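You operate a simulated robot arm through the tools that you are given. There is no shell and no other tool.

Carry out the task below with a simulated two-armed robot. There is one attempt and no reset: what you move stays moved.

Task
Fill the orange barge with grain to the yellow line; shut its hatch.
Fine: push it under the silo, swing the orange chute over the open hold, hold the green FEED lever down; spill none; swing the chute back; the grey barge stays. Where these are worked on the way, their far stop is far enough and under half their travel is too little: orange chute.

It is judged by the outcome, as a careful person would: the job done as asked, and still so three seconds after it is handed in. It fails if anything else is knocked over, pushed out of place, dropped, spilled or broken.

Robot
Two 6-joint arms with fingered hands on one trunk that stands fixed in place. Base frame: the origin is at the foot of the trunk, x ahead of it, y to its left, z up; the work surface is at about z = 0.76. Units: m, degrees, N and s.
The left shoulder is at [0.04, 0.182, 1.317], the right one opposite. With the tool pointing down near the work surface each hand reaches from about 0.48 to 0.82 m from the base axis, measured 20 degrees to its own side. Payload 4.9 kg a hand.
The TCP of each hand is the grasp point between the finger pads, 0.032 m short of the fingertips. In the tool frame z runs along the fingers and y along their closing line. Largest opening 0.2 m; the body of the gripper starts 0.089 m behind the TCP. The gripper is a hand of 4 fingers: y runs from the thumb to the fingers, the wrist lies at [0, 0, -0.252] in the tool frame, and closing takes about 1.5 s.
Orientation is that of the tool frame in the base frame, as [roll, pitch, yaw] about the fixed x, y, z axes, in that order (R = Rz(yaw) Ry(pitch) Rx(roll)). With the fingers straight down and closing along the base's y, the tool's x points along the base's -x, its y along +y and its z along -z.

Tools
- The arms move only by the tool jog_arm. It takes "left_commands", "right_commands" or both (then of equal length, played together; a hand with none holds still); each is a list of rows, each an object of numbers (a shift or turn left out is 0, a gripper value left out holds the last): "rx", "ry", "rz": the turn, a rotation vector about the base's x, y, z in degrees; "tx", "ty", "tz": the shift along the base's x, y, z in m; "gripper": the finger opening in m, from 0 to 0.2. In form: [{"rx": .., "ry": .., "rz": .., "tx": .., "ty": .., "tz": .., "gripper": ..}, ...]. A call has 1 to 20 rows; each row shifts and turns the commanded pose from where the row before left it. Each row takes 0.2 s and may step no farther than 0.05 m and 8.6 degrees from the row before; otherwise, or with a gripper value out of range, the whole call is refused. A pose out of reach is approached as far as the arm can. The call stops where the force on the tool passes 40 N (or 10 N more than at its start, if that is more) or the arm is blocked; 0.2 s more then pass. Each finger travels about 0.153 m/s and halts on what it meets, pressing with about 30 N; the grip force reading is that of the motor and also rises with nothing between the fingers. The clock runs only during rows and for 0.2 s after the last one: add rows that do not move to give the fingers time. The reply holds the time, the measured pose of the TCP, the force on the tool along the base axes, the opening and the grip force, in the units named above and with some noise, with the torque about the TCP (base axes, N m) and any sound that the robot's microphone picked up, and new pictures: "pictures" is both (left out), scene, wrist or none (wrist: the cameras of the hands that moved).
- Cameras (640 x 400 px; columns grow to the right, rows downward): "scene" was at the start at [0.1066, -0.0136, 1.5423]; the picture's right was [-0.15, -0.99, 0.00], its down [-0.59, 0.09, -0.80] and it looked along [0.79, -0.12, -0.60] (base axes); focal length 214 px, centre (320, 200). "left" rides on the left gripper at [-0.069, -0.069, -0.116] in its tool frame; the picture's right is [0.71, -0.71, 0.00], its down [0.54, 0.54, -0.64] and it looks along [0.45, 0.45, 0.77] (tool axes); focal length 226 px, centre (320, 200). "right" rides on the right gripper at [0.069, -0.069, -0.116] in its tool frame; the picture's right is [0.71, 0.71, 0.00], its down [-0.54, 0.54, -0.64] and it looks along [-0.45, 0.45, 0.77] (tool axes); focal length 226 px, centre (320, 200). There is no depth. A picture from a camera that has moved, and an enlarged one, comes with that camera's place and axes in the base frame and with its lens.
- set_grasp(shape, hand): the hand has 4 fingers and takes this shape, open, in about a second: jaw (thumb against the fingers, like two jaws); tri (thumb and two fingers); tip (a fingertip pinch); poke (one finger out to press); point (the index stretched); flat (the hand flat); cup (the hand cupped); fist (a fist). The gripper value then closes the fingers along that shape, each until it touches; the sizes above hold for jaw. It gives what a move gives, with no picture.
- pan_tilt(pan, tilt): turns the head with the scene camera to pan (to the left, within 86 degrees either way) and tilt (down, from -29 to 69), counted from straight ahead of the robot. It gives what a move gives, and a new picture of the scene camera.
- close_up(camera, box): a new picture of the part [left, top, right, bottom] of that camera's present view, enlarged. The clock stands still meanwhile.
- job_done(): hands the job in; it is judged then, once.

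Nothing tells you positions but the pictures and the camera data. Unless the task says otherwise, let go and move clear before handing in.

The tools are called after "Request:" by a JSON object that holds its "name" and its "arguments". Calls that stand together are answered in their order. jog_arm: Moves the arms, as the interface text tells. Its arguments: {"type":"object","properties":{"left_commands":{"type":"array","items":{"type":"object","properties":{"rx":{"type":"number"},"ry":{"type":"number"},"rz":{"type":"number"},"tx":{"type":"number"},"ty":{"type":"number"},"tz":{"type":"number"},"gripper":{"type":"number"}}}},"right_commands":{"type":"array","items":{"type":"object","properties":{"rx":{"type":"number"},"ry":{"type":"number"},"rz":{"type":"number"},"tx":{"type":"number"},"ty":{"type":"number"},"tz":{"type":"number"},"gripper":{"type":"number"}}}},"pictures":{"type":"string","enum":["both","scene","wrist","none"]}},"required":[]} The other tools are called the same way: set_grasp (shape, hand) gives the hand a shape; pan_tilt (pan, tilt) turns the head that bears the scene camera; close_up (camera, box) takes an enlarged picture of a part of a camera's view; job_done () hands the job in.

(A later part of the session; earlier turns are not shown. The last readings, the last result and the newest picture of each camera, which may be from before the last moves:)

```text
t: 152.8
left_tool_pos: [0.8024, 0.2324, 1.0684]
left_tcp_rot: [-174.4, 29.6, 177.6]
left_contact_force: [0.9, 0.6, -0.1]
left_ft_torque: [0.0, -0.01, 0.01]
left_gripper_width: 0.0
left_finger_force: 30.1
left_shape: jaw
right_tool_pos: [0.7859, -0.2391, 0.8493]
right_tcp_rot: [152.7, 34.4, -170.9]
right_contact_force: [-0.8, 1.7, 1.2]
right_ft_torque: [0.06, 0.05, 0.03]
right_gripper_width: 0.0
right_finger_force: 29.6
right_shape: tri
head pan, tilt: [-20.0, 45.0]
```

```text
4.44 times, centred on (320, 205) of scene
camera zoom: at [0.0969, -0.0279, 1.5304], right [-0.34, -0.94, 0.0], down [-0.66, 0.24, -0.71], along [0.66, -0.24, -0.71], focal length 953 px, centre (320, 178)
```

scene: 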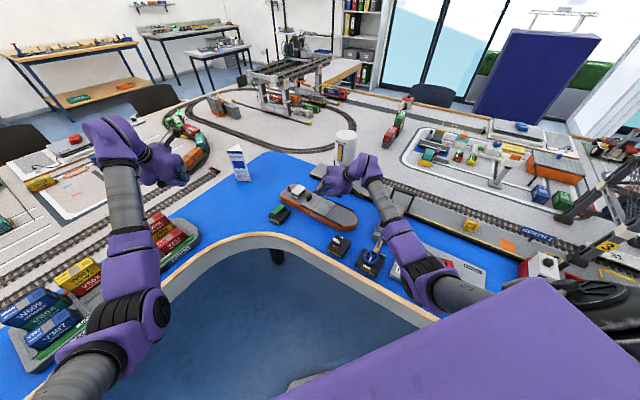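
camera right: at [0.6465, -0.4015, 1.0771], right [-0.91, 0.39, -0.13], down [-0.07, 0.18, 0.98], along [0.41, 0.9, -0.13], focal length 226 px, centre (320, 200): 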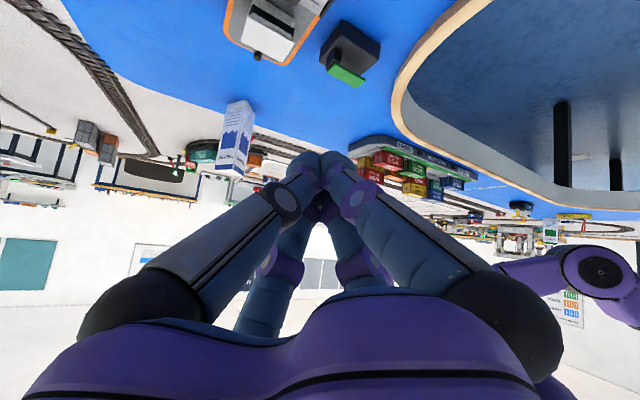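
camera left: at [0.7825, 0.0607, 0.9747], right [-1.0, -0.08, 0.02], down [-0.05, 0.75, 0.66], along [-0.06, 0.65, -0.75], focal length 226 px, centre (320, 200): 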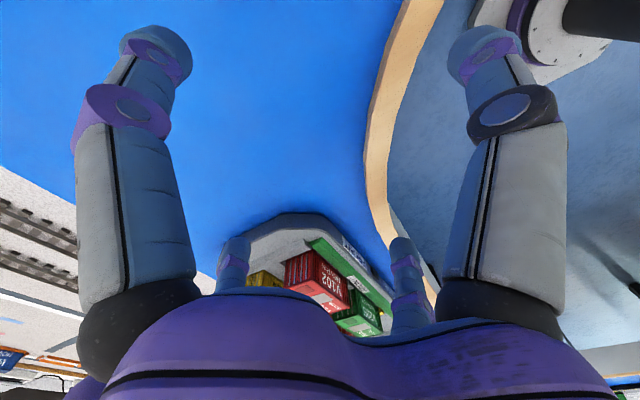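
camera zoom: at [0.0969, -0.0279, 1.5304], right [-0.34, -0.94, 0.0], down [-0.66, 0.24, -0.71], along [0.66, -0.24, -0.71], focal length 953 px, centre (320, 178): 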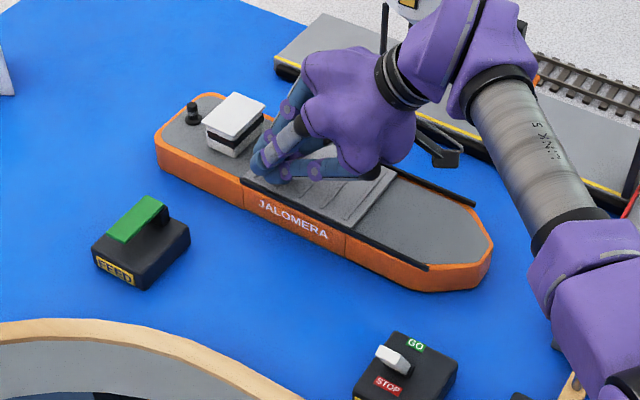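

The barge slides easily with about 2 N and barely rotates. I'll keep pushing toward the quay.

Request:
{"name": "jog_arm", "arguments": {"right_commands": [{"tx": 0.006, "ty": -0.008}, {"tx": 0.006, "ty": -0.008}, {"tx": 0.006, "ty": -0.008}, {"tx": 0.006, "ty": -0.008}, {"tx": 0.006, "ty": -0.008}], "pictures": "none"}}

Request:
{"name": "close_up", "arguments": {"camera": "scene", "box": [260, 140, 420, 260]}}

Request:
{"name": "close_up", "arguments": {"camera": "scene", "box": [360, 180, 480, 300]}}

```text
t: 154.0
left_tool_pos: [0.8018, 0.2317, 1.0677]
left_tcp_rot: [-174.5, 29.5, 177.4]
left_contact_force: [-0.7, 0.2, -0.4]
left_ft_torque: [0.0, 0.02, 0.0]
left_gripper_width: 0.0
left_finger_force: 29.8
left_shape: jaw
right_tool_pos: [0.8156, -0.2793, 0.8484]
right_tcp_rot: [152.6, 34.4, -170.8]
right_contact_force: [-1.3, 1.9, -1.2]
right_ft_torque: [0.04, 0.07, 0.03]
right_gripper_width: 0.0
right_finger_force: 29.9
right_shape: tri
head pan, tilt: [-20.0, 45.0]
```

```text
3.33 times, centred on (340, 200) of scene
camera zoom: at [0.0969, -0.0279, 1.5304], right [-0.34, -0.94, 0.0], down [-0.66, 0.24, -0.71], along [0.66, -0.24, -0.71], focal length 715 px, centre (253, 200)
```

zoom: 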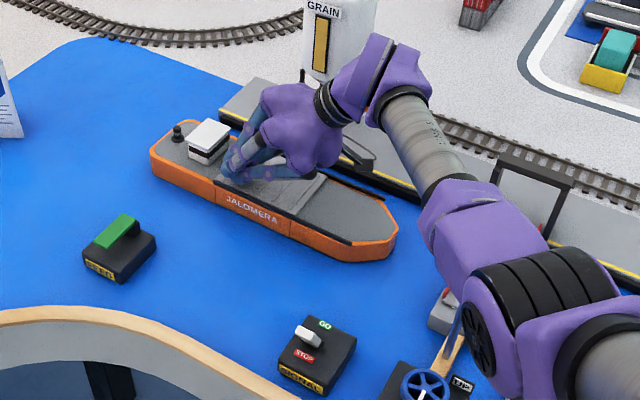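

```text
3.33 times, centred on (420, 240) of scene
camera zoom: at [0.0969, -0.0279, 1.5304], right [-0.34, -0.94, 0.0], down [-0.66, 0.24, -0.71], along [0.66, -0.24, -0.71], focal length 715 px, centre (-13, 67)
```

zoom: 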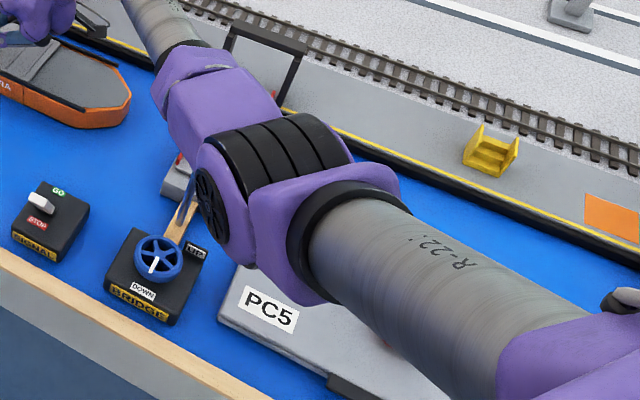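

The barge has about 5 cm to go to the quay. I'll turn the hand slightly to keep within reach and continue the push.

Request:
{"name": "jog_arm", "arguments": {"right_commands": [{"rz": -6, "tx": 0.002, "ty": -0.003}, {"rz": -6, "tx": 0.002, "ty": -0.003}, {"tx": 0.006, "ty": -0.008}, {"tx": 0.006, "ty": -0.008}], "pictures": "none"}}

Request:
{"name": "close_up", "arguments": {"camera": "scene", "box": [260, 140, 420, 260]}}

```text
t: 155.0
left_tool_pos: [0.8021, 0.233, 1.0685]
left_tcp_rot: [-174.3, 29.5, 177.5]
left_contact_force: [-0.7, 0.1, -0.1]
left_ft_torque: [0.05, -0.04, 0.02]
left_gripper_width: 0.0
left_finger_force: 30.3
left_shape: jaw
right_tool_pos: [0.832, -0.3036, 0.8495]
right_tcp_rot: [152.6, 34.6, 177.0]
right_contact_force: [0.2, 0.5, 1.8]
right_ft_torque: [0.03, -0.03, 0.0]
right_gripper_width: 0.0
right_finger_force: 30.4
right_shape: tri
head pan, tilt: [-20.0, 45.0]
```

```text
3.33 times, centred on (340, 200) of scene
camera zoom: at [0.097, -0.0281, 1.5304], right [-0.34, -0.94, 0.0], down [-0.66, 0.24, -0.71], along [0.66, -0.24, -0.71], focal length 715 px, centre (253, 200)
```

zoom: 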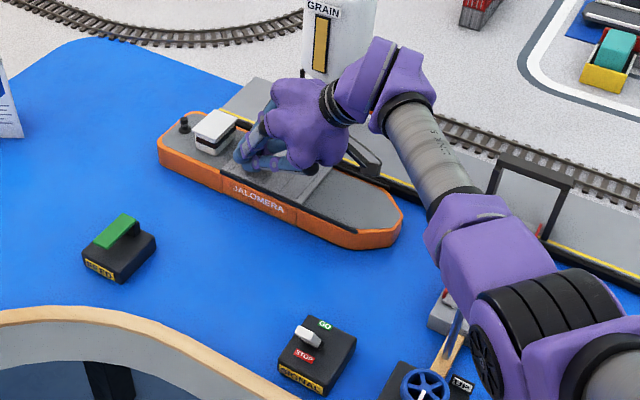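

Request:
{"name": "jog_arm", "arguments": {"right_commands": [{"tx": 0.006, "ty": -0.008}, {"tx": 0.006, "ty": -0.008}, {"tx": 0.003, "ty": -0.004}], "pictures": "none"}}

Request:
{"name": "close_up", "arguments": {"camera": "scene", "box": [280, 140, 400, 230]}}

```text
t: 155.8
left_tool_pos: [0.8008, 0.2327, 1.0684]
left_tcp_rot: [-174.3, 29.7, 177.6]
left_contact_force: [-0.2, 0.2, -0.3]
left_ft_torque: [0.01, 0.0, 0.01]
left_gripper_width: 0.0
left_finger_force: 29.6
left_shape: jaw
right_tool_pos: [0.8491, -0.3218, 0.8504]
right_tcp_rot: [152.6, 34.4, 177.2]
right_contact_force: [-3.5, 5.0, 8.9]
right_ft_torque: [0.2, -0.13, 0.18]
right_gripper_width: 0.0
right_finger_force: 30.0
right_shape: tri
head pan, tilt: [-20.0, 45.0]
```

```text
4.44 times, centred on (340, 185) of scene
camera zoom: at [0.0963, -0.0275, 1.5304], right [-0.34, -0.94, 0.0], down [-0.66, 0.24, -0.71], along [0.66, -0.24, -0.71], focal length 953 px, centre (231, 267)
```

zoom: 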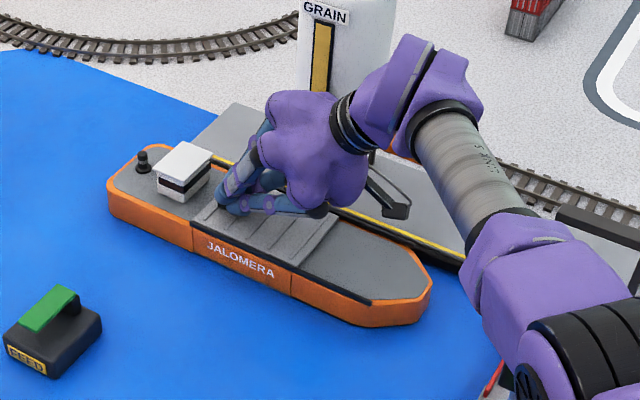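

The force rose, so the barge probably met the quay. I'll back off, raise, and check its position.

Request:
{"name": "jog_arm", "arguments": {"right_commands": [{"tx": -0.006, "ty": 0.008}, {"tx": -0.006, "ty": 0.008, "tz": 0.01}, {"tz": 0.03}, {"tz": 0.03, "tx": -0.03, "ty": 0.02}, {"tx": -0.03, "ty": 0.03}, {"tx": -0.02, "ty": 0.03}], "pictures": "none"}}

Request:
{"name": "close_up", "arguments": {"camera": "scene", "box": [280, 120, 440, 240]}}

Request:
{"name": "close_up", "arguments": {"camera": "right", "box": [0, 0, 640, 400]}}

```text
t: 157.2
left_tool_pos: [0.8015, 0.2309, 1.0681]
left_tcp_rot: [-174.4, 29.7, 177.6]
left_contact_force: [0.3, 0.1, 0.1]
left_ft_torque: [0.0, 0.0, 0.03]
left_gripper_width: 0.0003
left_finger_force: 30.1
left_shape: jaw
right_tool_pos: [0.7505, -0.2519, 0.9075]
right_tcp_rot: [151.5, 34.9, 176.8]
right_contact_force: [-0.3, -0.3, 0.9]
right_ft_torque: [0.0, -0.01, 0.01]
right_gripper_width: 0.0
right_finger_force: 30.1
right_shape: tri
right hand out of reach, approached as far as the arm can: row 5, 6
head pan, tilt: [-20.0, 45.0]
```

```text
3.33 times, centred on (360, 180) of scene
camera zoom: at [0.0971, -0.028, 1.5304], right [-0.34, -0.94, 0.0], down [-0.66, 0.24, -0.71], along [0.66, -0.24, -0.71], focal length 715 px, centre (187, 267)
```

zoom: 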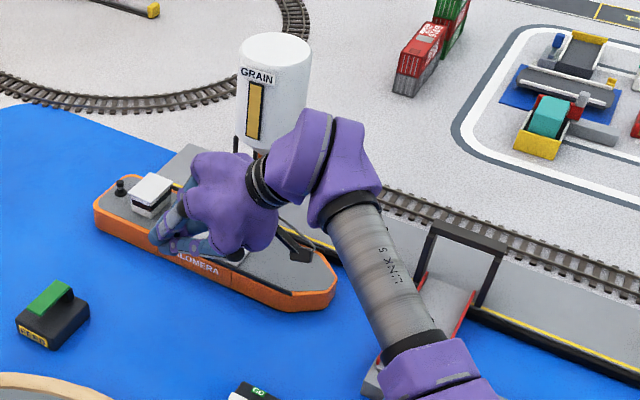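

```text
1.00 times, centred on (320, 200) of right (not enlarged: the box is as wide or as high as the picture)
camera zoom: at [0.6464, -0.3635, 0.9238], right [-0.74, 0.66, -0.13], down [-0.02, 0.17, 0.99], along [0.68, 0.73, -0.11], focal length 226 px, centre (320, 200)
```

zoom: 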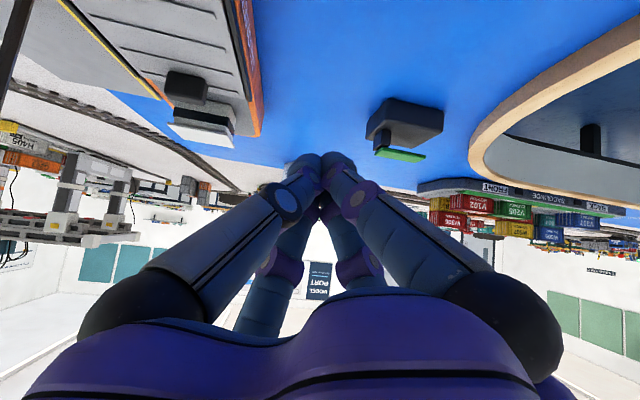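

Request:
{"name": "jog_arm", "arguments": {"right_commands": [{"tz": 0.04}, {"tz": 0.04, "ty": -0.03}, {"tz": 0.04, "ty": -0.04}, {"tz": 0.04, "ty": -0.04}, {"ty": -0.04}], "pictures": "none"}}

Request:
{"name": "close_up", "arguments": {"camera": "scene", "box": [280, 120, 440, 240]}}

```text
refused: row 3 steps farther than a row can; nothing moved
```

```text
3.33 times, centred on (360, 180) of scene
camera zoom: at [0.0971, -0.028, 1.5304], right [-0.34, -0.94, 0.0], down [-0.66, 0.24, -0.71], along [0.66, -0.24, -0.71], focal length 715 px, centre (187, 267)
```

zoom: 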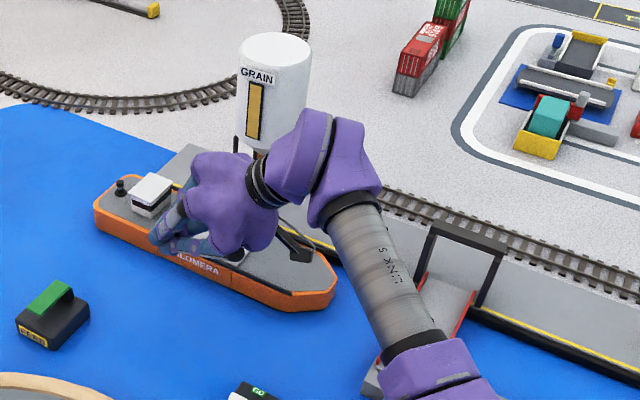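

Request:
{"name": "jog_arm", "arguments": {"right_commands": [{"tz": 0.035}, {"tz": 0.035, "ty": -0.03}, {"tz": 0.03, "ty": -0.035}, {"tz": 0.03, "ty": -0.035}, {"ty": -0.04}], "pictures": "none"}}

Request:
{"name": "close_up", "arguments": {"camera": "scene", "box": [280, 120, 440, 240]}}

```text
t: 158.4
left_tool_pos: [0.8018, 0.2324, 1.0679]
left_tcp_rot: [-174.3, 29.7, 177.5]
left_contact_force: [0.2, 0.2, 0.7]
left_ft_torque: [0.01, 0.01, 0.02]
left_gripper_width: 0.0001
left_finger_force: 30.0
left_shape: jaw
right_tool_pos: [0.7475, -0.4097, 1.0314]
right_tcp_rot: [152.6, 34.4, 177.1]
right_contact_force: [-0.8, 0.4, 0.5]
right_ft_torque: [0.02, -0.01, -0.05]
right_gripper_width: 0.0001
right_finger_force: 30.0
right_shape: tri
right hand out of reach, approached as far as the arm can: row 1
head pan, tilt: [-20.0, 45.0]
```

```text
3.33 times, centred on (360, 180) of scene
camera zoom: at [0.0968, -0.0278, 1.5304], right [-0.34, -0.94, 0.0], down [-0.66, 0.24, -0.71], along [0.66, -0.24, -0.71], focal length 715 px, centre (187, 267)
```

zoom: 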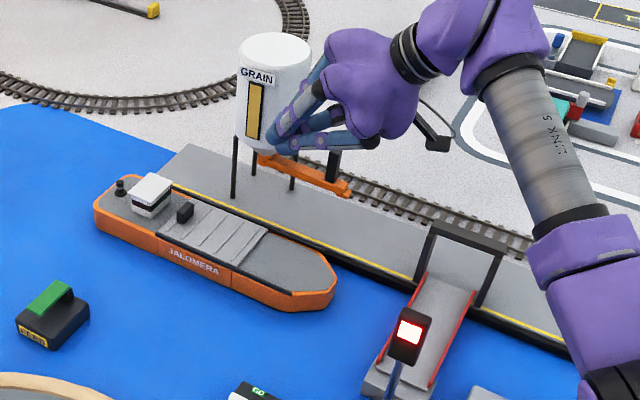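

The barge now lies along the quay below the silo. I'll zoom in to check alignment and the gap.

Request:
{"name": "close_up", "arguments": {"camera": "scene", "box": [295, 150, 375, 215]}}

Request:
{"name": "close_up", "arguments": {"camera": "scene", "box": [330, 120, 390, 180]}}

```text
6.15 times, centred on (335, 182) of scene
camera zoom: at [0.0968, -0.0278, 1.5304], right [-0.34, -0.94, 0.0], down [-0.66, 0.24, -0.71], along [0.66, -0.24, -0.71], focal length 1320 px, centre (228, 308)
```

zoom: 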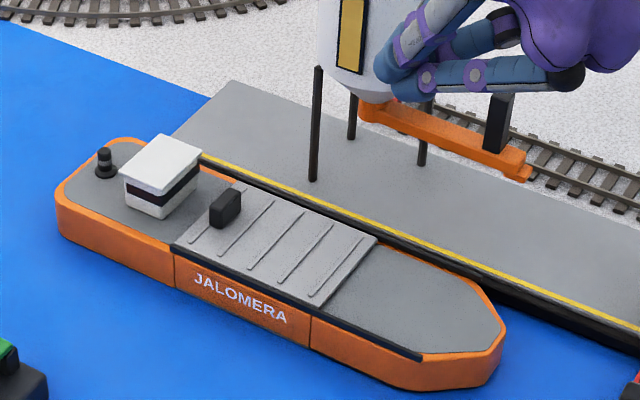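

```text
6.67 times, centred on (360, 150) of scene
camera zoom: at [0.0968, -0.0278, 1.5304], right [-0.34, -0.94, 0.0], down [-0.66, 0.24, -0.71], along [0.66, -0.24, -0.71], focal length 1430 px, centre (53, 533)
```

zoom: 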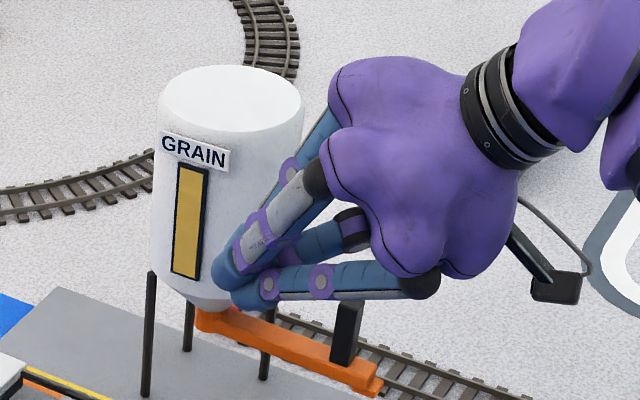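

The barge lies flush, with the hold nearly in line with the silo. Next I'll pinch the hatch handle with the two lower fingers (opening about 7 cm), so I'm rolling the hand and moving above the handle.

Request:
{"name": "jog_arm", "arguments": {"right_commands": [{"rx": 2.97, "ry": 2.45, "rz": -4.14, "gripper": 0.075}, {"rx": 2.97, "ry": 2.45, "rz": -4.14}, {"tx": 0.03, "ty": 0.03}, {"tx": 0.03, "ty": 0.03}, {"tx": 0.03, "ty": 0.02, "tz": -0.02}, {"tx": 0.01, "ty": 0.0, "tz": -0.03}], "pictures": "none"}}

Request:
{"name": "close_up", "arguments": {"camera": "scene", "box": [295, 130, 375, 195]}}

```text
t: 159.8
left_tool_pos: [0.802, 0.2327, 1.0693]
left_tcp_rot: [-174.4, 29.7, 177.5]
left_contact_force: [-0.3, 0.4, -0.6]
left_ft_torque: [-0.03, -0.01, -0.01]
left_gripper_width: 0.0002
left_finger_force: 30.0
left_shape: jaw
right_tool_pos: [0.8512, -0.3294, 0.9803]
right_tcp_rot: [146.6, 28.7, 165.6]
right_contact_force: [-1.4, 0.3, -0.2]
right_ft_torque: [0.0, 0.01, -0.04]
right_gripper_width: 0.0745
right_finger_force: 0.0
right_shape: tri
head pan, tilt: [-20.0, 45.0]
```

```text
6.15 times, centred on (335, 162) of scene
camera zoom: at [0.0971, -0.028, 1.5304], right [-0.34, -0.94, 0.0], down [-0.66, 0.24, -0.71], along [0.66, -0.24, -0.71], focal length 1320 px, centre (228, 431)
```

zoom: 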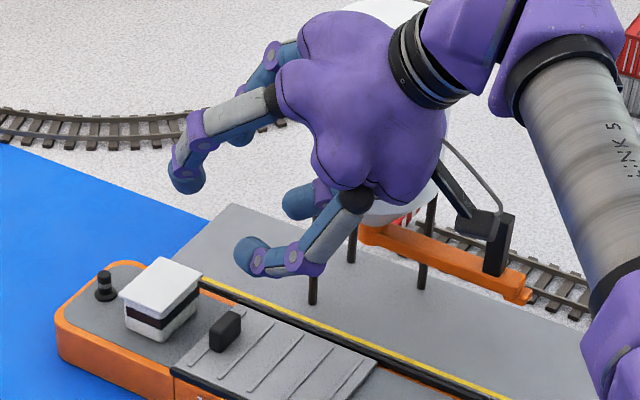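

Request:
{"name": "jog_arm", "arguments": {"right_commands": [{"rz": -8}, {"tx": 0.012, "ty": 0.0073, "tz": -0.02}, {"tx": 0.0118, "ty": 0.0073, "tz": -0.02}, {"tz": -0.02}], "pictures": "none"}}

Request:
{"name": "close_up", "arguments": {"camera": "scene", "box": [295, 140, 375, 205]}}

Request:
{"name": "close_up", "arguments": {"camera": "right", "box": [160, 0, 480, 240]}}

```text
t: 160.8
left_tool_pos: [0.8018, 0.2323, 1.068]
left_tcp_rot: [-174.3, 29.7, 177.5]
left_contact_force: [0.5, -0.4, -0.4]
left_ft_torque: [0.05, 0.01, 0.0]
left_gripper_width: 0.0
left_finger_force: 29.6
left_shape: jaw
right_tool_pos: [0.8752, -0.3237, 0.9165]
right_tcp_rot: [146.6, 28.7, 157.5]
right_contact_force: [-0.3, 0.3, -0.3]
right_ft_torque: [-0.04, 0.0, -0.02]
right_gripper_width: 0.0747
right_finger_force: 0.0
right_shape: tri
right hand out of reach, approached as far as the arm can: row 1
head pan, tilt: [-20.0, 45.0]
```

```text
6.15 times, centred on (335, 172) of scene
camera zoom: at [0.0972, -0.028, 1.5304], right [-0.34, -0.94, 0.0], down [-0.66, 0.24, -0.71], along [0.66, -0.24, -0.71], focal length 1320 px, centre (228, 369)
```

zoom: 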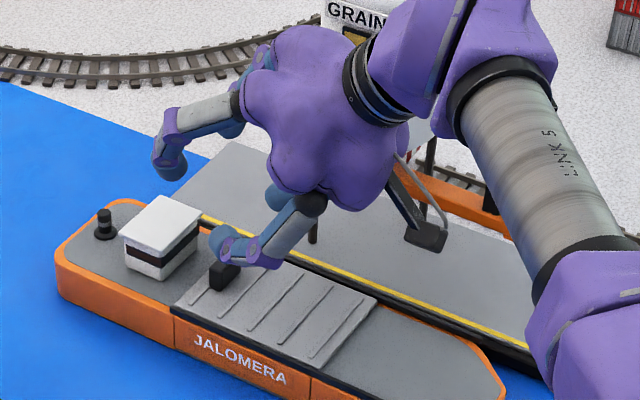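

```text
1.67 times, centred on (320, 120) of right
camera zoom: at [0.7456, -0.4028, 0.9337], right [-0.52, 0.85, 0.0], down [0.11, 0.06, 0.99], along [0.85, 0.52, -0.12], focal length 377 px, centre (320, 333)
```

zoom: 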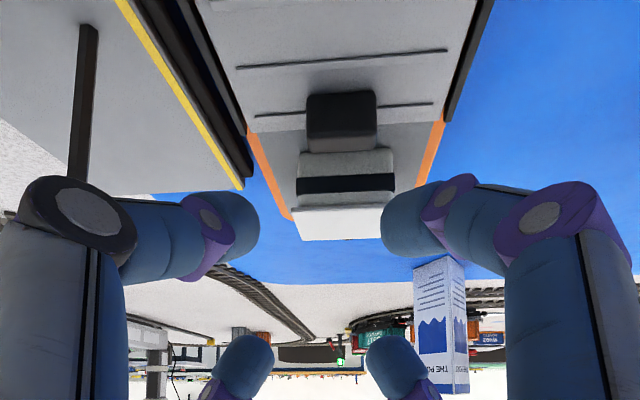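

The wrist camera gives a good view: the two lower fingers straddle the handle. I'll centre on it (about 1 cm) and lower partway.

Request:
{"name": "jog_arm", "arguments": {"right_commands": [{"tx": -0.004, "ty": 0.0087}, {"tz": -0.015}, {"tz": -0.015}], "pictures": "none"}}

Request:
{"name": "close_up", "arguments": {"camera": "right", "box": [160, 0, 480, 240]}}

Request:
{"name": "close_up", "arguments": {"camera": "scene", "box": [305, 150, 365, 200]}}

```text
t: 161.6
left_tool_pos: [0.802, 0.2311, 1.0687]
left_tcp_rot: [-174.5, 29.6, 177.5]
left_contact_force: [-0.2, -0.1, -0.3]
left_ft_torque: [-0.02, 0.05, -0.01]
left_gripper_width: 0.0001
left_finger_force: 30.2
left_shape: jaw
right_tool_pos: [0.8706, -0.3131, 0.8838]
right_tcp_rot: [146.5, 28.7, 157.6]
right_contact_force: [0.0, 1.1, 0.3]
right_ft_torque: [0.01, -0.01, 0.02]
right_gripper_width: 0.0747
right_finger_force: 0.1
right_shape: tri
head pan, tilt: [-20.0, 45.0]
```

```text
1.67 times, centred on (320, 120) of right
camera zoom: at [0.7409, -0.3927, 0.9021], right [-0.52, 0.85, 0.0], down [0.11, 0.06, 0.99], along [0.85, 0.52, -0.12], focal length 377 px, centre (320, 333)
```

zoom: 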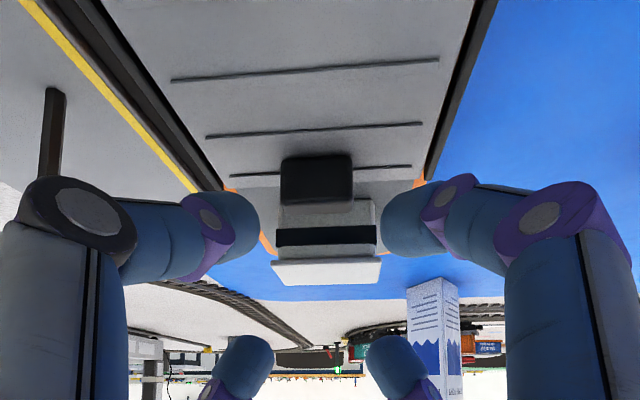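

```text
8.00 times, centred on (335, 175) of scene
camera zoom: at [0.0971, -0.0281, 1.5304], right [-0.34, -0.94, 0.0], down [-0.66, 0.24, -0.71], along [0.66, -0.24, -0.71], focal length 1716 px, centre (200, 400)
```

zoom: 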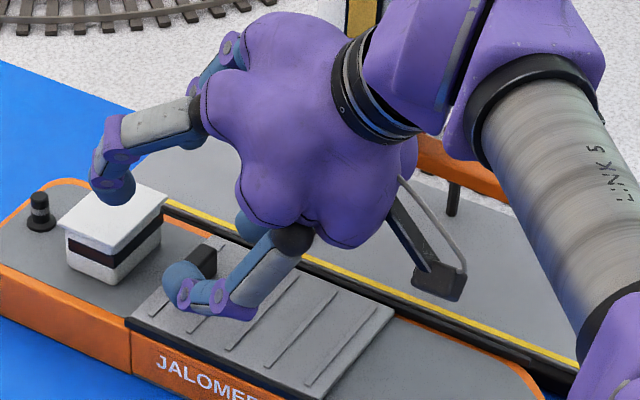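

Centred. I'll narrow the opening to 6 cm so the upper fingers clear the cabin, ease 6 mm sternward, and lower.

Request:
{"name": "jog_arm", "arguments": {"right_commands": [{"gripper": 0.06}, {}, {"tx": 0.0048, "ty": 0.0036}, {"tz": -0.008}, {"tz": -0.007}], "pictures": "none"}}

Request:
{"name": "close_up", "arguments": {"camera": "right", "box": [160, 0, 480, 240]}}

Request:
{"name": "close_up", "arguments": {"camera": "scene", "box": [305, 150, 365, 200]}}

```text
t: 162.8
left_tool_pos: [0.8019, 0.2326, 1.0685]
left_tcp_rot: [-174.3, 29.7, 177.5]
left_contact_force: [0.0, -0.1, -0.1]
left_ft_torque: [0.03, -0.03, -0.03]
left_gripper_width: 0.0001
left_finger_force: 30.3
left_shape: jaw
right_tool_pos: [0.8753, -0.3099, 0.8691]
right_tcp_rot: [146.5, 28.6, 157.5]
right_contact_force: [0.2, 0.3, -0.1]
right_ft_torque: [-0.01, 0.0, 0.07]
right_gripper_width: 0.0601
right_finger_force: 0.3
right_shape: tri
head pan, tilt: [-20.0, 45.0]
```

```text
1.67 times, centred on (320, 120) of right
camera zoom: at [0.7457, -0.3885, 0.8881], right [-0.52, 0.85, 0.0], down [0.11, 0.06, 0.99], along [0.85, 0.52, -0.12], focal length 377 px, centre (320, 333)
```

zoom: 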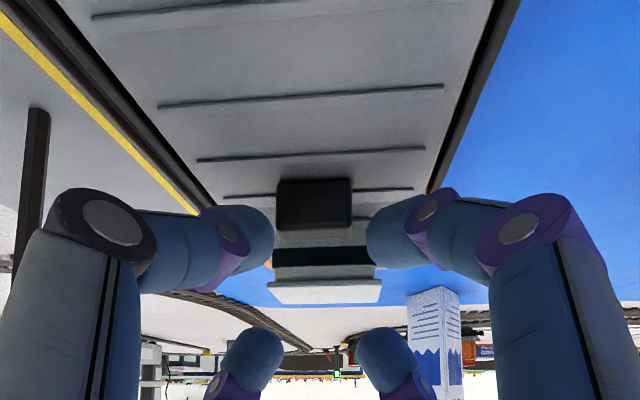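

```text
8.00 times, centred on (335, 175) of scene
camera zoom: at [0.097, -0.0281, 1.5304], right [-0.34, -0.94, 0.0], down [-0.66, 0.24, -0.71], along [0.66, -0.24, -0.71], focal length 1716 px, centre (200, 400)
```

zoom: 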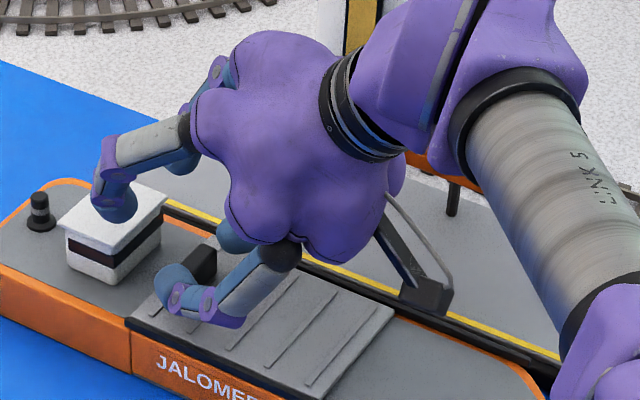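

Request:
{"name": "jog_arm", "arguments": {"right_commands": [{"tx": -0.0032, "ty": -0.001}, {"tz": -0.004}, {"tz": -0.003}], "pictures": "none"}}

Request:
{"name": "close_up", "arguments": {"camera": "right", "box": [160, 0, 480, 240]}}

Request:
{"name": "close_up", "arguments": {"camera": "scene", "box": [305, 155, 345, 190]}}

```text
t: 163.6
left_tool_pos: [0.8011, 0.2319, 1.0686]
left_tcp_rot: [-174.5, 29.6, 177.5]
left_contact_force: [0.4, -1.0, 1.1]
left_ft_torque: [0.01, -0.02, 0.04]
left_gripper_width: 0.0
left_finger_force: 29.9
left_shape: jaw
right_tool_pos: [0.8741, -0.3119, 0.8628]
right_tcp_rot: [146.6, 28.6, 157.5]
right_contact_force: [-0.3, -0.1, 0.8]
right_ft_torque: [-0.04, 0.01, 0.0]
right_gripper_width: 0.0603
right_finger_force: 0.0
right_shape: tri
head pan, tilt: [-20.0, 45.0]
```

```text
1.67 times, centred on (320, 120) of right
camera zoom: at [0.743, -0.3907, 0.8811], right [-0.52, 0.85, 0.0], down [0.11, 0.06, 0.99], along [0.85, 0.52, -0.12], focal length 377 px, centre (320, 333)
```

zoom: 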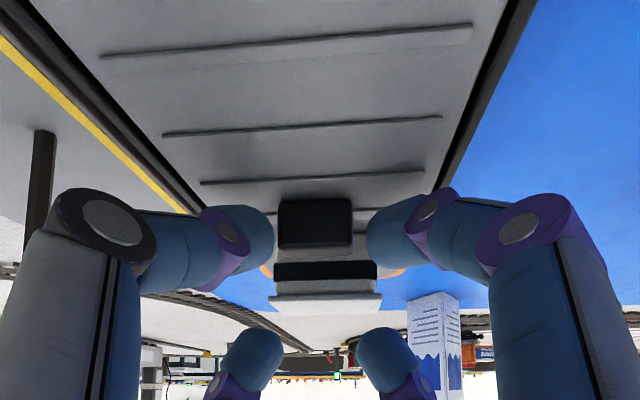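

```text
11.43 times, centred on (325, 172) of scene
camera zoom: at [0.0971, -0.028, 1.5304], right [-0.34, -0.94, 0.0], down [-0.66, 0.24, -0.71], along [0.66, -0.24, -0.71], focal length 2451 px, centre (263, 514)
```

zoom: 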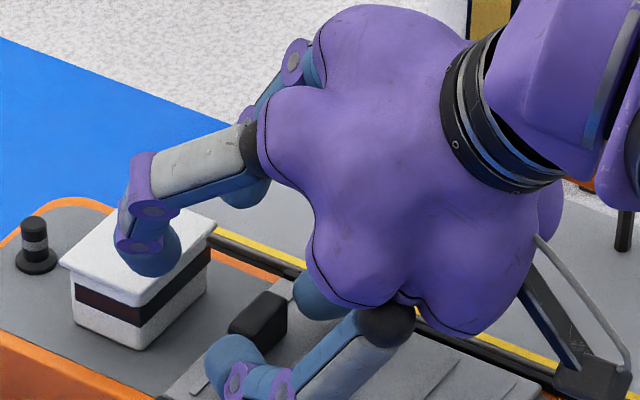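

The fingertips are level with the handle and the upper fingers clear the cabin roof. Closing on the handle now.

Request:
{"name": "jog_arm", "arguments": {"right_commands": [{"gripper": 0.04}, {}, {"gripper": 0.025}, {}, {}], "pictures": "none"}}

Request:
{"name": "close_up", "arguments": {"camera": "right", "box": [160, 0, 480, 240]}}

```text
t: 164.8
left_tool_pos: [0.8022, 0.2311, 1.0679]
left_tcp_rot: [-174.4, 29.6, 177.7]
left_contact_force: [0.3, -0.2, -0.3]
left_ft_torque: [-0.02, -0.04, -0.02]
left_gripper_width: 0.0
left_finger_force: 29.9
left_shape: jaw
right_tool_pos: [0.874, -0.3104, 0.8638]
right_tcp_rot: [146.6, 28.8, 157.7]
right_contact_force: [0.3, -1.1, 0.0]
right_ft_torque: [-0.04, -0.01, -0.02]
right_gripper_width: 0.0206
right_finger_force: 30.2
right_shape: tri
head pan, tilt: [-20.0, 45.0]
```

```text
1.67 times, centred on (320, 120) of right
camera zoom: at [0.7432, -0.39, 0.8813], right [-0.52, 0.85, 0.0], down [0.11, 0.06, 0.99], along [0.85, 0.52, -0.12], focal length 377 px, centre (320, 333)
```

zoom: 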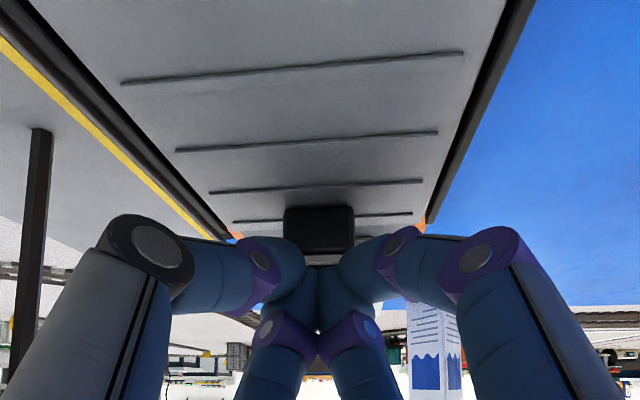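

The fingers converge above the low handle, so a pinch won't hold. I'll instead close the hand, set the tips on the cover just bow-side of the handle, and test a light friction drag toward the bow.

Request:
{"name": "jog_arm", "arguments": {"right_commands": [{"tz": 0.015}, {"tz": 0.01, "gripper": 0.0}, {"tx": -0.022, "ty": -0.016}, {"tx": -0.021, "ty": -0.016}, {"tz": -0.015}, {"tz": -0.015}], "pictures": "none"}}

Request:
{"name": "close_up", "arguments": {"camera": "right", "box": [160, 0, 480, 240]}}

Request:
{"name": "close_up", "arguments": {"camera": "scene", "box": [295, 140, 375, 205]}}

```text
t: 166.2
left_tool_pos: [0.8005, 0.2324, 1.0682]
left_tcp_rot: [-174.4, 29.6, 177.6]
left_contact_force: [0.5, 1.3, -0.3]
left_ft_torque: [0.01, 0.01, 0.01]
left_gripper_width: 0.0
left_finger_force: 29.6
left_shape: jaw
right_tool_pos: [0.8294, -0.3433, 0.858]
right_tcp_rot: [146.6, 28.6, 157.6]
right_contact_force: [0.4, 0.8, 0.0]
right_ft_torque: [-0.03, 0.01, 0.02]
right_gripper_width: 0.0206
right_finger_force: 30.0
right_shape: tri
head pan, tilt: [-20.0, 45.0]
```

```text
1.67 times, centred on (320, 120) of right
camera zoom: at [0.6993, -0.4228, 0.8764], right [-0.52, 0.85, 0.0], down [0.11, 0.06, 0.99], along [0.85, 0.52, -0.12], focal length 377 px, centre (320, 333)
```

zoom: 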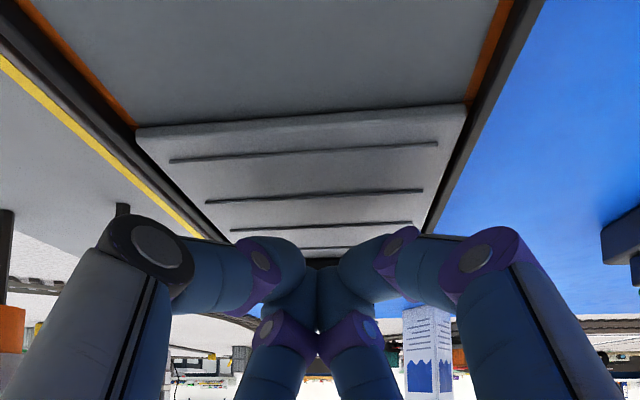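

```text
6.15 times, centred on (335, 172) of scene
camera zoom: at [0.0971, -0.0279, 1.5304], right [-0.34, -0.94, 0.0], down [-0.66, 0.24, -0.71], along [0.66, -0.24, -0.71], focal length 1320 px, centre (228, 369)
```

zoom: 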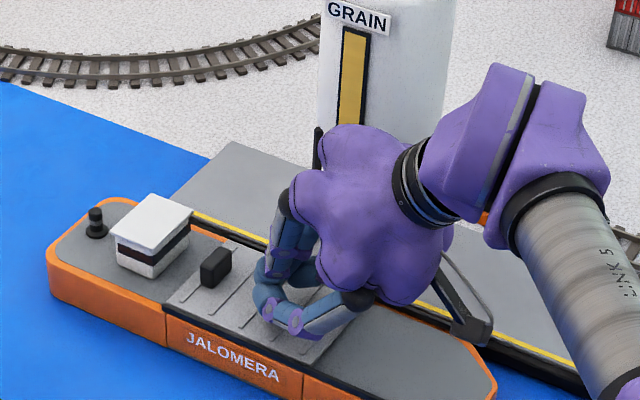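

Request:
{"name": "jog_arm", "arguments": {"right_commands": [{"tz": -0.004}, {"tz": -0.004}], "pictures": "none"}}

Request:
{"name": "jog_arm", "arguments": {"right_commands": [{"tz": -0.003}], "pictures": "none"}}

Request:
{"name": "jog_arm", "arguments": {"right_commands": [{"tz": -0.003}], "pictures": "none"}}

```text
t: 166.8
left_tool_pos: [0.8029, 0.232, 1.0672]
left_tcp_rot: [-174.4, 29.6, 177.6]
left_contact_force: [0.8, 1.0, -0.7]
left_ft_torque: [-0.03, -0.01, 0.0]
left_gripper_width: 0.0
left_finger_force: 29.7
left_shape: jaw
right_tool_pos: [0.8301, -0.3442, 0.8497]
right_tcp_rot: [146.7, 28.6, 157.6]
right_contact_force: [0.3, 0.5, -0.4]
right_ft_torque: [0.03, 0.01, -0.03]
right_gripper_width: 0.0206
right_finger_force: 30.1
right_shape: tri
head pan, tilt: [-20.0, 45.0]
```

```text
t: 167.2
left_tool_pos: [0.8012, 0.2313, 1.068]
left_tcp_rot: [-174.3, 29.7, 177.5]
left_contact_force: [0.8, 0.4, 0.8]
left_ft_torque: [-0.01, 0.02, 0.02]
left_gripper_width: 0.0001
left_finger_force: 29.9
left_shape: jaw
right_tool_pos: [0.827, -0.3437, 0.8473]
right_tcp_rot: [146.6, 28.5, 157.5]
right_contact_force: [-0.4, 0.2, -0.2]
right_ft_torque: [0.01, 0.0, -0.02]
right_gripper_width: 0.0209
right_finger_force: 29.6
right_shape: tri
head pan, tilt: [-20.0, 45.0]
```

```text
t: 167.6
left_tool_pos: [0.8015, 0.2308, 1.069]
left_tcp_rot: [-174.4, 29.6, 177.6]
left_contact_force: [0.1, 0.0, 0.1]
left_ft_torque: [0.0, -0.01, 0.0]
left_gripper_width: 0.0
left_finger_force: 30.0
left_shape: jaw
right_tool_pos: [0.8284, -0.3428, 0.8454]
right_tcp_rot: [146.7, 28.6, 157.6]
right_contact_force: [-0.7, -0.2, 0.0]
right_ft_torque: [-0.01, -0.02, 0.0]
right_gripper_width: 0.0207
right_finger_force: 29.9
right_shape: tri
head pan, tilt: [-20.0, 45.0]
```

Request:
{"name": "jog_arm", "arguments": {"right_commands": [{"tz": -0.003}], "pictures": "none"}}

Request:
{"name": "jog_arm", "arguments": {"right_commands": [{"tz": -0.003}], "pictures": "none"}}

Request:
{"name": "jog_arm", "arguments": {"right_commands": [{"tz": -0.003}], "pictures": "none"}}

Request:
{"name": "jog_arm", "arguments": {"right_commands": [{"tz": -0.003}], "pictures": "none"}}

```text
t: 168.0
left_tool_pos: [0.8005, 0.2324, 1.0676]
left_tcp_rot: [-174.4, 29.7, 177.4]
left_contact_force: [-0.6, 0.4, -0.1]
left_ft_torque: [0.01, 0.0, -0.02]
left_gripper_width: 0.0001
left_finger_force: 30.0
left_shape: jaw
right_tool_pos: [0.8306, -0.343, 0.8426]
right_tcp_rot: [146.7, 28.6, 157.5]
right_contact_force: [-0.5, -0.2, 1.5]
right_ft_torque: [0.0, 0.03, -0.02]
right_gripper_width: 0.0207
right_finger_force: 29.9
right_shape: tri
head pan, tilt: [-20.0, 45.0]
```

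```text
t: 168.4
left_tool_pos: [0.8006, 0.2314, 1.0679]
left_tcp_rot: [-174.4, 29.7, 177.5]
left_contact_force: [0.5, 0.2, -0.2]
left_ft_torque: [0.0, 0.01, -0.03]
left_gripper_width: 0.0002
left_finger_force: 30.4
left_shape: jaw
right_tool_pos: [0.8296, -0.3435, 0.8408]
right_tcp_rot: [146.6, 29.0, 157.6]
right_contact_force: [1.1, -1.3, 9.6]
right_ft_torque: [-0.1, -0.12, -0.02]
right_gripper_width: 0.0208
right_finger_force: 29.8
right_shape: tri
head pan, tilt: [-20.0, 45.0]
```

```text
t: 168.8
left_tool_pos: [0.8012, 0.2308, 1.0683]
left_tcp_rot: [-174.4, 29.7, 177.5]
left_contact_force: [0.4, -0.2, -0.9]
left_ft_torque: [0.0, 0.03, 0.01]
left_gripper_width: 0.0
left_finger_force: 29.5
left_shape: jaw
right_tool_pos: [0.8304, -0.3458, 0.8407]
right_tcp_rot: [146.5, 29.1, 157.7]
right_contact_force: [2.7, -3.4, 21.8]
right_ft_torque: [-0.26, -0.32, -0.02]
right_gripper_width: 0.0211
right_finger_force: 29.9
right_shape: tri
head pan, tilt: [-20.0, 45.0]
```

```text
t: 169.2
left_tool_pos: [0.8003, 0.2325, 1.0695]
left_tcp_rot: [-174.4, 29.7, 177.5]
left_contact_force: [0.3, -0.4, -0.3]
left_ft_torque: [-0.04, 0.02, 0.0]
left_gripper_width: 0.0
left_finger_force: 29.6
left_shape: jaw
right_tool_pos: [0.8313, -0.3436, 0.8383]
right_tcp_rot: [146.5, 29.3, 157.5]
right_contact_force: [-2.8, -9.9, 38.6]
right_ft_torque: [-0.29, -0.14, -0.03]
right_gripper_width: 0.0214
right_finger_force: 30.1
right_shape: tri
head pan, tilt: [-20.0, 45.0]
```

That's firmer than I want (39 N). I'll ease up to about 12 N, then drag 2 cm toward the bow and see what moves.

Request:
{"name": "jog_arm", "arguments": {"right_commands": [{"tz": 0.007}], "pictures": "none"}}

Request:
{"name": "jog_arm", "arguments": {"right_commands": [{"tx": -0.004, "ty": -0.003}, {"tx": -0.004, "ty": -0.003}, {"tx": -0.004, "ty": -0.003}, {"tx": -0.004, "ty": -0.003}], "pictures": "none"}}

Request:
{"name": "close_up", "arguments": {"camera": "scene", "box": [295, 140, 375, 205]}}

```text
t: 169.6
left_tool_pos: [0.8016, 0.2322, 1.068]
left_tcp_rot: [-174.4, 29.7, 177.6]
left_contact_force: [0.1, -0.3, -0.3]
left_ft_torque: [-0.02, 0.02, -0.02]
left_gripper_width: 0.0
left_finger_force: 29.9
left_shape: jaw
right_tool_pos: [0.8292, -0.3432, 0.8392]
right_tcp_rot: [146.6, 28.7, 157.8]
right_contact_force: [4.0, -6.0, 22.0]
right_ft_torque: [-0.29, -0.36, -0.04]
right_gripper_width: 0.0213
right_finger_force: 29.6
right_shape: tri
head pan, tilt: [-20.0, 45.0]
```

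```text
t: 170.6
left_tool_pos: [0.8006, 0.2323, 1.0679]
left_tcp_rot: [-174.4, 29.7, 177.7]
left_contact_force: [-0.6, 0.1, 0.2]
left_ft_torque: [0.01, -0.01, -0.02]
left_gripper_width: 0.0001
left_finger_force: 29.7
left_shape: jaw
right_tool_pos: [0.812, -0.3546, 0.8394]
right_tcp_rot: [146.6, 28.7, 157.6]
right_contact_force: [0.2, -1.4, 22.6]
right_ft_torque: [-0.13, -0.27, 0.01]
right_gripper_width: 0.0213
right_finger_force: 30.0
right_shape: tri
head pan, tilt: [-20.0, 45.0]
```

```text
6.15 times, centred on (335, 172) of scene
camera zoom: at [0.0959, -0.0275, 1.5305], right [-0.34, -0.94, 0.0], down [-0.66, 0.24, -0.71], along [0.67, -0.24, -0.71], focal length 1320 px, centre (228, 369)
```

zoom: 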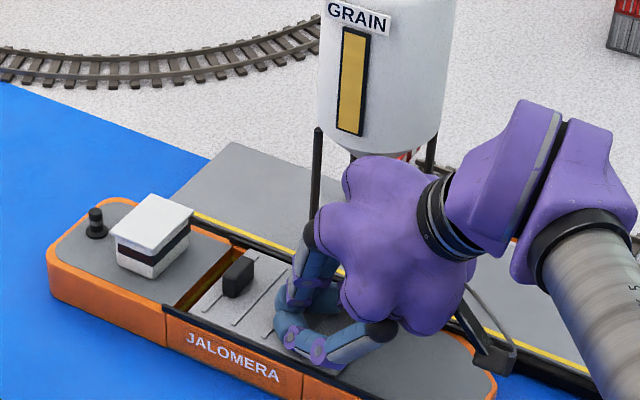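

The cover slides and the hold is opening, while the barge stays put. I'll lighten the pressure slightly and continue, turning the hand gradually to keep the forearm clear of the signal.

Request:
{"name": "jog_arm", "arguments": {"right_commands": [{"tz": 0.003}, {"tx": -0.008, "ty": -0.006, "rz": 2}, {"tx": -0.008, "ty": -0.006, "rz": 3}, {"tx": -0.008, "ty": -0.006, "rz": 3}], "pictures": "none"}}

Request:
{"name": "close_up", "arguments": {"camera": "scene", "box": [295, 140, 395, 215]}}

```text
t: 171.6
left_tool_pos: [0.801, 0.2325, 1.069]
left_tcp_rot: [-174.4, 29.6, 177.6]
left_contact_force: [0.0, 0.7, 0.0]
left_ft_torque: [-0.01, 0.02, -0.01]
left_gripper_width: 0.0
left_finger_force: 29.7
left_shape: jaw
right_tool_pos: [0.7899, -0.3722, 0.8409]
right_tcp_rot: [146.8, 28.5, 165.7]
right_contact_force: [0.7, -2.1, 10.2]
right_ft_torque: [-0.11, -0.11, -0.02]
right_gripper_width: 0.021
right_finger_force: 30.3
right_shape: tri
head pan, tilt: [-20.0, 45.0]
```

```text
5.33 times, centred on (345, 178) of scene
camera zoom: at [0.0965, -0.0277, 1.5304], right [-0.34, -0.94, 0.0], down [-0.66, 0.24, -0.71], along [0.66, -0.24, -0.71], focal length 1144 px, centre (187, 320)
```

zoom: 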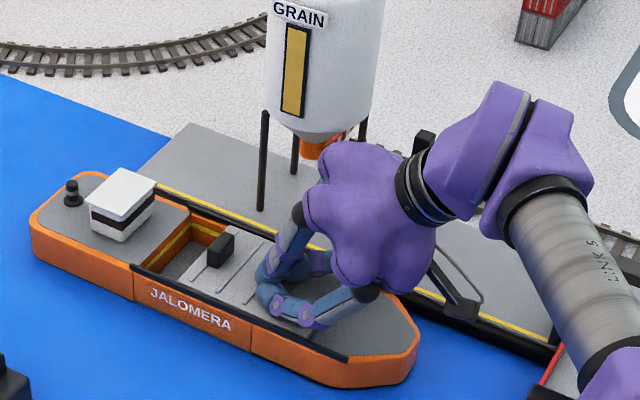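

The hold is about half open, and I can see the yellow line inside. Continuing.

Request:
{"name": "jog_arm", "arguments": {"right_commands": [{"tx": -0.008, "ty": -0.006, "rz": 3}, {"tx": -0.008, "ty": -0.006, "rz": 3}, {"tx": -0.008, "ty": -0.006, "rz": 2}], "pictures": "none"}}

Request:
{"name": "close_up", "arguments": {"camera": "scene", "box": [295, 140, 455, 260]}}

```text
t: 172.4
left_tool_pos: [0.8019, 0.2326, 1.0681]
left_tcp_rot: [-174.5, 29.7, 177.6]
left_contact_force: [0.1, 1.3, 0.0]
left_ft_torque: [0.02, 0.0, -0.01]
left_gripper_width: 0.0002
left_finger_force: 30.5
left_shape: jaw
right_tool_pos: [0.7649, -0.3927, 0.84]
right_tcp_rot: [146.6, 28.6, 173.7]
right_contact_force: [0.3, 0.3, 4.2]
right_ft_torque: [0.01, -0.02, -0.02]
right_gripper_width: 0.0209
right_finger_force: 30.1
right_shape: tri
head pan, tilt: [-20.0, 45.0]
```

```text
3.33 times, centred on (375, 200) of scene
camera zoom: at [0.0968, -0.0279, 1.5304], right [-0.34, -0.94, 0.0], down [-0.66, 0.24, -0.71], along [0.66, -0.24, -0.71], focal length 715 px, centre (137, 200)
```

zoom: 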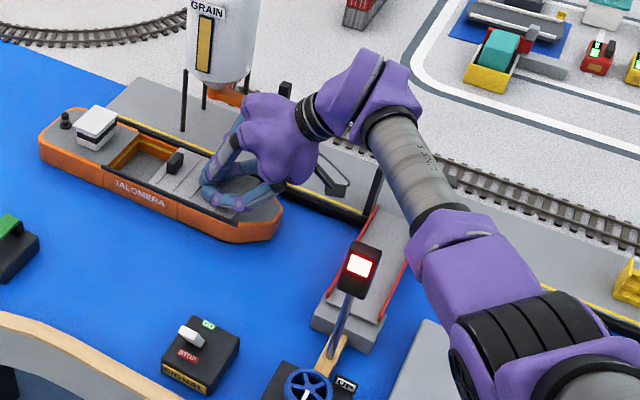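

Request:
{"name": "jog_arm", "arguments": {"right_commands": [{"tz": -0.002}, {"tx": -0.008, "ty": -0.006, "rz": 2}, {"tx": -0.008, "ty": -0.006, "rz": 2}, {"tx": -0.008, "ty": -0.006, "rz": 2}], "pictures": "none"}}

Request:
{"name": "close_up", "arguments": {"camera": "scene", "box": [295, 150, 375, 215]}}

```text
t: 173.4
left_tool_pos: [0.8019, 0.2323, 1.0685]
left_tcp_rot: [-174.4, 29.6, 177.6]
left_contact_force: [-0.1, -0.6, 0.7]
left_ft_torque: [0.0, 0.01, 0.0]
left_gripper_width: 0.0001
left_finger_force: 29.7
left_shape: jaw
right_tool_pos: [0.7401, -0.4113, 0.8403]
right_tcp_rot: [146.7, 28.7, 179.8]
right_contact_force: [1.8, -1.2, 9.9]
right_ft_torque: [-0.07, -0.16, -0.05]
right_gripper_width: 0.0208
right_finger_force: 30.1
right_shape: tri
head pan, tilt: [-20.0, 45.0]
```

```text
6.15 times, centred on (335, 182) of scene
camera zoom: at [0.0966, -0.0278, 1.5304], right [-0.34, -0.94, 0.0], down [-0.66, 0.24, -0.71], along [0.66, -0.24, -0.71], focal length 1320 px, centre (228, 308)
```

zoom: 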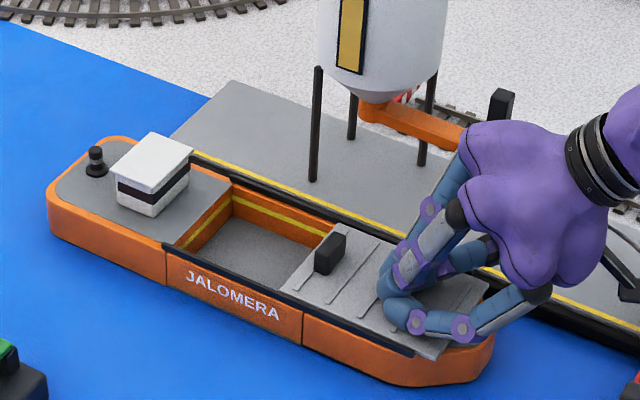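

The hold is well open. I'll drag another 2–3 cm, which either opens it further or nudges the barge bow-ward; both improve centring under the chute.

Request:
{"name": "jog_arm", "arguments": {"right_commands": [{"tx": -0.008, "ty": -0.006, "rz": 1}, {"tx": -0.008, "ty": -0.006, "rz": 1}], "pictures": "none"}}

Request:
{"name": "close_up", "arguments": {"camera": "scene", "box": [295, 150, 375, 215]}}

Request:
{"name": "close_up", "arguments": {"camera": "scene", "box": [360, 150, 520, 300]}}

```text
t: 174.0
left_tool_pos: [0.8019, 0.2323, 1.0691]
left_tcp_rot: [-174.4, 29.7, 177.6]
left_contact_force: [-0.6, 0.2, -0.2]
left_ft_torque: [-0.03, -0.02, -0.03]
left_gripper_width: 0.0
left_finger_force: 30.2
left_shape: jaw
right_tool_pos: [0.7254, -0.4204, 0.8408]
right_tcp_rot: [146.7, 28.6, -178.4]
right_contact_force: [1.5, 0.8, 5.8]
right_ft_torque: [-0.01, -0.16, 0.0]
right_gripper_width: 0.0208
right_finger_force: 30.2
right_shape: tri
head pan, tilt: [-20.0, 45.0]
```

```text
6.15 times, centred on (335, 182) of scene
camera zoom: at [0.0969, -0.0277, 1.5304], right [-0.34, -0.94, 0.0], down [-0.66, 0.24, -0.71], along [0.66, -0.24, -0.71], focal length 1320 px, centre (228, 308)
```

zoom: 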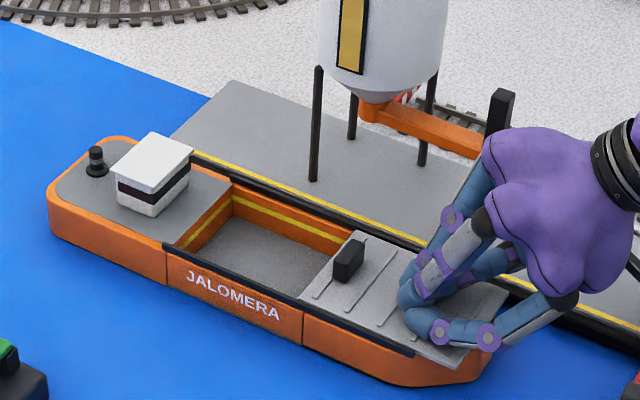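

```text
2.67 times, centred on (440, 225) of scene
camera zoom: at [0.0969, -0.0277, 1.5304], right [-0.34, -0.94, 0.0], down [-0.66, 0.24, -0.71], along [0.66, -0.24, -0.71], focal length 572 px, centre (0, 133)
```

zoom: 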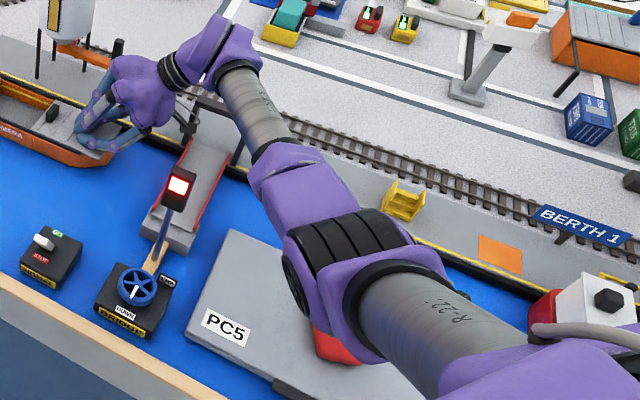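

The hold is fully open. I'll lift off the cover and work on the chute: its black paddle must be swung toward the water. First I'll rise and test a more forward-pointing heading for reach.

Request:
{"name": "jog_arm", "arguments": {"right_commands": [{"tz": 0.03}, {"tz": 0.04}, {"tz": 0.04}, {"tz": 0.03, "tx": 0.016, "ty": -0.015}, {"tx": 0.016, "ty": -0.015}], "pictures": "none"}}

Request:
{"name": "jog_arm", "arguments": {"right_commands": [{"rz": -6, "tx": 0.014, "ty": -0.011}, {"rz": -6, "tx": 0.013, "ty": -0.012}, {"rz": -6, "tx": 0.012, "ty": -0.014}], "pictures": "none"}}

Request:
{"name": "close_up", "arguments": {"camera": "scene", "box": [295, 120, 455, 240]}}

```text
t: 175.2
left_tool_pos: [0.801, 0.233, 1.0678]
left_tcp_rot: [-174.4, 29.6, 177.5]
left_contact_force: [-0.7, 0.5, 0.3]
left_ft_torque: [-0.03, -0.01, 0.0]
left_gripper_width: 0.0001
left_finger_force: 29.9
left_shape: jaw
right_tool_pos: [0.758, -0.453, 0.9802]
right_tcp_rot: [146.6, 28.6, -178.3]
right_contact_force: [-0.1, 0.3, -0.3]
right_ft_torque: [0.02, -0.02, 0.02]
right_gripper_width: 0.0208
right_finger_force: 30.0
right_shape: tri
head pan, tilt: [-20.0, 45.0]
```

```text
t: 176.0
left_tool_pos: [0.8011, 0.2319, 1.0686]
left_tcp_rot: [-174.4, 29.6, 177.5]
left_contact_force: [-0.1, 0.3, 0.9]
left_ft_torque: [0.0, 0.01, -0.01]
left_gripper_width: 0.0003
left_finger_force: 30.3
left_shape: jaw
right_tool_pos: [0.7964, -0.4894, 0.9814]
right_tcp_rot: [146.6, 28.5, 163.4]
right_contact_force: [0.0, -0.1, 0.3]
right_ft_torque: [0.0, 0.01, 0.01]
right_gripper_width: 0.0206
right_finger_force: 29.6
right_shape: tri
head pan, tilt: [-20.0, 45.0]
```

```text
3.33 times, centred on (375, 180) of scene
camera zoom: at [0.0971, -0.028, 1.5304], right [-0.34, -0.94, 0.0], down [-0.66, 0.24, -0.71], along [0.66, -0.24, -0.71], focal length 715 px, centre (137, 267)
```

zoom: 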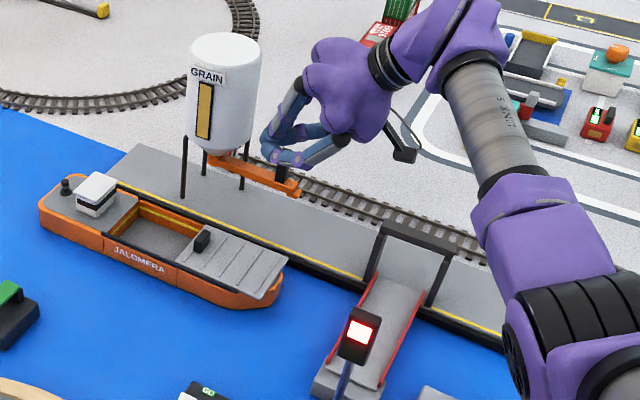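

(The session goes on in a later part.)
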